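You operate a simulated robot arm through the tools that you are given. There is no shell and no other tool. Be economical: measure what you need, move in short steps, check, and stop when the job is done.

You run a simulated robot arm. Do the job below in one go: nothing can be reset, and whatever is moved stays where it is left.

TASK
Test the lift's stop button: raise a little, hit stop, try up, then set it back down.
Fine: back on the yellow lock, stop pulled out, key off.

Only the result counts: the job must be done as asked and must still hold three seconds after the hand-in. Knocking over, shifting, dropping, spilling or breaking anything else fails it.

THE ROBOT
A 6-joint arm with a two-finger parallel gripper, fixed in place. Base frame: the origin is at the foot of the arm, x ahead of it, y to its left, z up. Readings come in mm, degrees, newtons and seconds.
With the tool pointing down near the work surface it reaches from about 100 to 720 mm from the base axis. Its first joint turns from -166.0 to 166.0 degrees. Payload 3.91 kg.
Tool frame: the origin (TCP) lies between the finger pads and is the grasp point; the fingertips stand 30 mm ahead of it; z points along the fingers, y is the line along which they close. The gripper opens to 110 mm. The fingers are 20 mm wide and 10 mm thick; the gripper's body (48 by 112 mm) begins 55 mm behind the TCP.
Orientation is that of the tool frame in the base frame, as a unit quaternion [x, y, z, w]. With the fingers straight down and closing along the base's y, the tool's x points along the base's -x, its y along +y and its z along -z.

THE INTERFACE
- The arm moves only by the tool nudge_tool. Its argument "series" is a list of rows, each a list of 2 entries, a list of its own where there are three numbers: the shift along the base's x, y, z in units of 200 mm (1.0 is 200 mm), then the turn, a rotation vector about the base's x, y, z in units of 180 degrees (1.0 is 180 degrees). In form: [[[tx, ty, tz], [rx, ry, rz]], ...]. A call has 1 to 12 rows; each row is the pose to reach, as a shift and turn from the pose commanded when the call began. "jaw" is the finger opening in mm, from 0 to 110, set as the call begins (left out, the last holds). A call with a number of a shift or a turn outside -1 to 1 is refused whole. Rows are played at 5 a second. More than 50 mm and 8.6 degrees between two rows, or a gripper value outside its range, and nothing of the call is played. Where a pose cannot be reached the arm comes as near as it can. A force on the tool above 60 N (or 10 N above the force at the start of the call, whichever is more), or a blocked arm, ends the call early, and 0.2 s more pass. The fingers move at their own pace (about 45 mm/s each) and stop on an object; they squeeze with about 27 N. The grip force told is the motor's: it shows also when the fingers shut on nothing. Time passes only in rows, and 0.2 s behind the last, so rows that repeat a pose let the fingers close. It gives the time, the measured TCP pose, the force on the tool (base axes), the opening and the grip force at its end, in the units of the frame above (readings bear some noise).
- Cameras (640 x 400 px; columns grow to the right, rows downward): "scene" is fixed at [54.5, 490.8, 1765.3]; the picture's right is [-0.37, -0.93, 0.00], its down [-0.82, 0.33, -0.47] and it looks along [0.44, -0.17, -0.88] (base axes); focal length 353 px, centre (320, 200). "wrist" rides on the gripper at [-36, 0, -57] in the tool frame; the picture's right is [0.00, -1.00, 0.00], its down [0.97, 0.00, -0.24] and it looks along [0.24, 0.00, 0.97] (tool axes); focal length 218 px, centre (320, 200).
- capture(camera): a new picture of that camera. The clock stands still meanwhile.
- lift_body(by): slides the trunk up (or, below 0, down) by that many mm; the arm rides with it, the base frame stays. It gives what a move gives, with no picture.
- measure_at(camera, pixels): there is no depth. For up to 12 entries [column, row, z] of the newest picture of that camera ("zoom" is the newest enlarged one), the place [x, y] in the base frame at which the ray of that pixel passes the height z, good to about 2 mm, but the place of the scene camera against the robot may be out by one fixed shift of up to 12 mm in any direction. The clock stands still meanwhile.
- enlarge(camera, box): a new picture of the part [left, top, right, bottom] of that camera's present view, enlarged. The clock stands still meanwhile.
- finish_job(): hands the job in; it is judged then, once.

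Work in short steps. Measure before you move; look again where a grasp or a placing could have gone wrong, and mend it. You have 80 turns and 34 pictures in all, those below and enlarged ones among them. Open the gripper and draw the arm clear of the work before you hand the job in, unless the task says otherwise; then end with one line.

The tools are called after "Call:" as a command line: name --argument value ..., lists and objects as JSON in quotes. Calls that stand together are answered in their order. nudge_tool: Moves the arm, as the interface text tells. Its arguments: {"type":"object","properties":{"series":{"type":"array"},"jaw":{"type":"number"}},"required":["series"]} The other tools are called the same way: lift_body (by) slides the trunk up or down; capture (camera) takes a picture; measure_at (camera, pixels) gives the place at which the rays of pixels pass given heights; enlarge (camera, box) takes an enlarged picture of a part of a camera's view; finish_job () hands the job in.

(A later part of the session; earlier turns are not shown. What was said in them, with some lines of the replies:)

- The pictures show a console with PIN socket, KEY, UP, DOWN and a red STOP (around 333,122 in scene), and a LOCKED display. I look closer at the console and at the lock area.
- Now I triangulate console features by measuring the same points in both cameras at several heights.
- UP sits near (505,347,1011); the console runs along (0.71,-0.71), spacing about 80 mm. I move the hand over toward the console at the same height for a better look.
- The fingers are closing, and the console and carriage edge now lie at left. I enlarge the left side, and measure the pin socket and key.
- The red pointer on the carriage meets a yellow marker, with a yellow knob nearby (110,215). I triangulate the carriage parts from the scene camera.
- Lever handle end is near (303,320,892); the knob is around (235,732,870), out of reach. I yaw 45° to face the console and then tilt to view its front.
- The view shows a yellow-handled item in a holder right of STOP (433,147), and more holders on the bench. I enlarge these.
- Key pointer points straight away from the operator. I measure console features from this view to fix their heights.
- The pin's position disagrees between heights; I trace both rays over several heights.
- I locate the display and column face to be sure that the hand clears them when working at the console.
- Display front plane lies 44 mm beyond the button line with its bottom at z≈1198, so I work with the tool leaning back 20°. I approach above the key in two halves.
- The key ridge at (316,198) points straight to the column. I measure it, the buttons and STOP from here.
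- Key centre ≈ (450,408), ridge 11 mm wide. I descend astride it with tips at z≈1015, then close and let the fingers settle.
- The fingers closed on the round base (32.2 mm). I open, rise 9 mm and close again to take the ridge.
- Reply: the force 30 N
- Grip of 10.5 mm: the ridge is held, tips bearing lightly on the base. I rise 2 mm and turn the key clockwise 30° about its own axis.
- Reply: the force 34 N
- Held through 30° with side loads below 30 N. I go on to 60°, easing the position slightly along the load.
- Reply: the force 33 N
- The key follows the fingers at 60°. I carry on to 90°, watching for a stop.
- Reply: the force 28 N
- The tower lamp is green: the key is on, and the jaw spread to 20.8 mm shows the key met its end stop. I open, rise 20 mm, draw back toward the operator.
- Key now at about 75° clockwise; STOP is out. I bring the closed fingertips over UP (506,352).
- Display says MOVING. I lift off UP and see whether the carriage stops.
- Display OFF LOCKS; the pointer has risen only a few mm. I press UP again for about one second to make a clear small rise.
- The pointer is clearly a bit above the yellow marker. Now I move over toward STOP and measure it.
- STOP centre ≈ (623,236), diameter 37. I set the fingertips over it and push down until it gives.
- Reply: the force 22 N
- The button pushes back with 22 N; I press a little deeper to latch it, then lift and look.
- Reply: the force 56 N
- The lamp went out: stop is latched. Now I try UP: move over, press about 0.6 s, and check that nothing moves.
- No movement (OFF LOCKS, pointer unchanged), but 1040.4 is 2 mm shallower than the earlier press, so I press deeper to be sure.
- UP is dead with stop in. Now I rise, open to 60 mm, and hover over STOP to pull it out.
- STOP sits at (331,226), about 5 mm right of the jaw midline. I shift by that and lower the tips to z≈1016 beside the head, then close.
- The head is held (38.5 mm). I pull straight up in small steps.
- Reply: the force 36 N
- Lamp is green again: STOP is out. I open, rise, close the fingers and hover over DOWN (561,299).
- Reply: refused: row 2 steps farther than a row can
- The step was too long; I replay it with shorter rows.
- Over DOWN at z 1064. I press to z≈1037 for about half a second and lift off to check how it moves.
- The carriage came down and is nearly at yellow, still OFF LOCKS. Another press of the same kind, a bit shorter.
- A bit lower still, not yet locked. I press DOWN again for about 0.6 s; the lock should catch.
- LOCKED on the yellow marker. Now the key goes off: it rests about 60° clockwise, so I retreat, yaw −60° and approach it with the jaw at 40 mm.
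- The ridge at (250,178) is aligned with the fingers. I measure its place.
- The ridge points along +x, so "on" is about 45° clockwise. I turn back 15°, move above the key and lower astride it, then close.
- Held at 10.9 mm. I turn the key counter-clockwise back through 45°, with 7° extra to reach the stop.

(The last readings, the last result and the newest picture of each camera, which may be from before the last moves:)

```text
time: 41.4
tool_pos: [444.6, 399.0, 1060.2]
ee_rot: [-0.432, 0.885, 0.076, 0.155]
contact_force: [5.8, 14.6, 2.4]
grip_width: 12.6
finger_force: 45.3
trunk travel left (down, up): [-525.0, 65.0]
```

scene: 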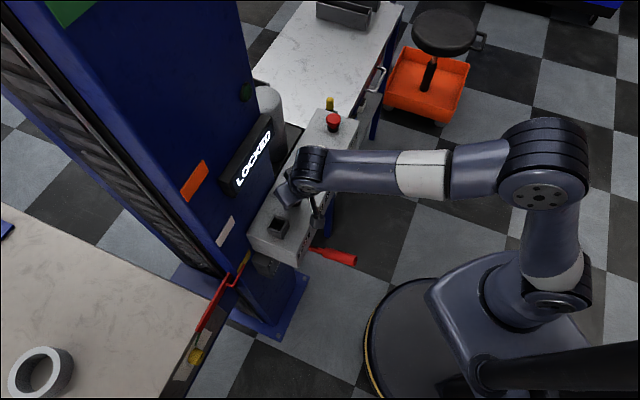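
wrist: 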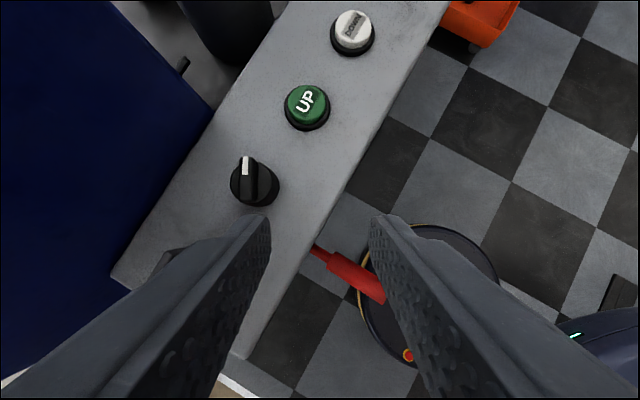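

The jaw widened slightly at the end (12.6 mm), so the key met its off stop. I open, rise and draw back clear of the console.

Call:
nudge_tool --series '[[[0, 0, 0], [0, 0, 0]], [[0, 0, 0.03], [0, 0, 0]], [[0, 0, 0.12], [0, 0, 0]], [[-0.12, -0.12, 0.18], [0, 0, 0]], [[-0.26, -0.26, 0.3], [0, 0, 0]], [[-0.4, -0.4, 0.42], [0, 0, 0]], [[-0.54, -0.54, 0.54], [0, 0, 0]]]' --jaw 40

Call:
capture --camera "wrist"

Call:
enlarge --camera "scene" --box '[150, 80, 390, 300]'

```text
time: 43.0
tool_pos: [333.2, 288.1, 1168.9]
ee_rot: [-0.433, 0.885, 0.076, 0.156]
contact_force: [0.3, 0.9, 0.1]
grip_width: 39.9
finger_force: 0.1
trunk travel left (down, up): [-525.0, 65.0]
```

```text
2 pictures are left
```

wrist: 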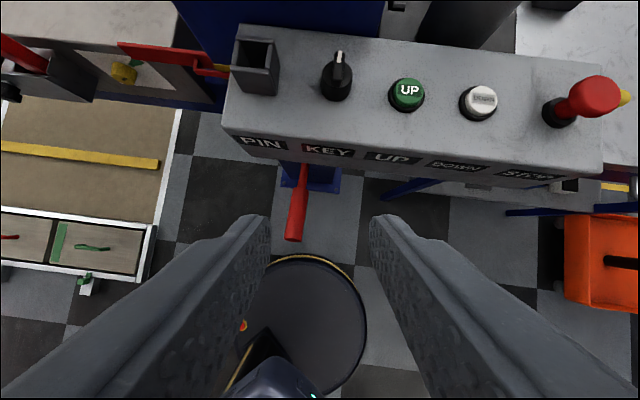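

```text
1.82 times, centred on (270, 190) of scene
```

zoom: 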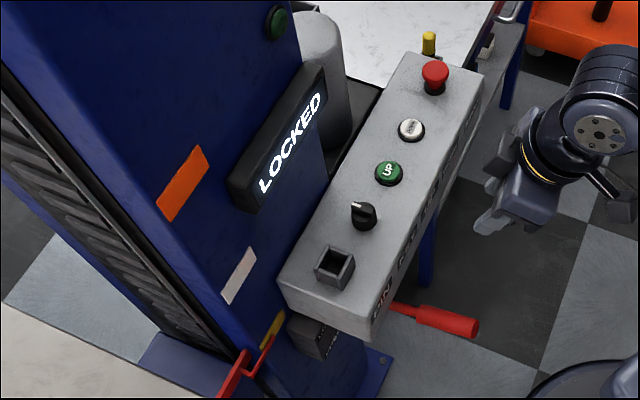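

The lamp is off, the key points to off, STOP is out, the display reads LOCKED with the pointer at yellow, and the arm is clear. I hand in.

Call:
finish_job

```text
The job is handed in.
```

The stop button works: I raised the lift a little and hit stop, and pressing UP then did nothing. The lift is now back down and reads LOCKED on the yellow lock, with the stop pulled out and the key off.
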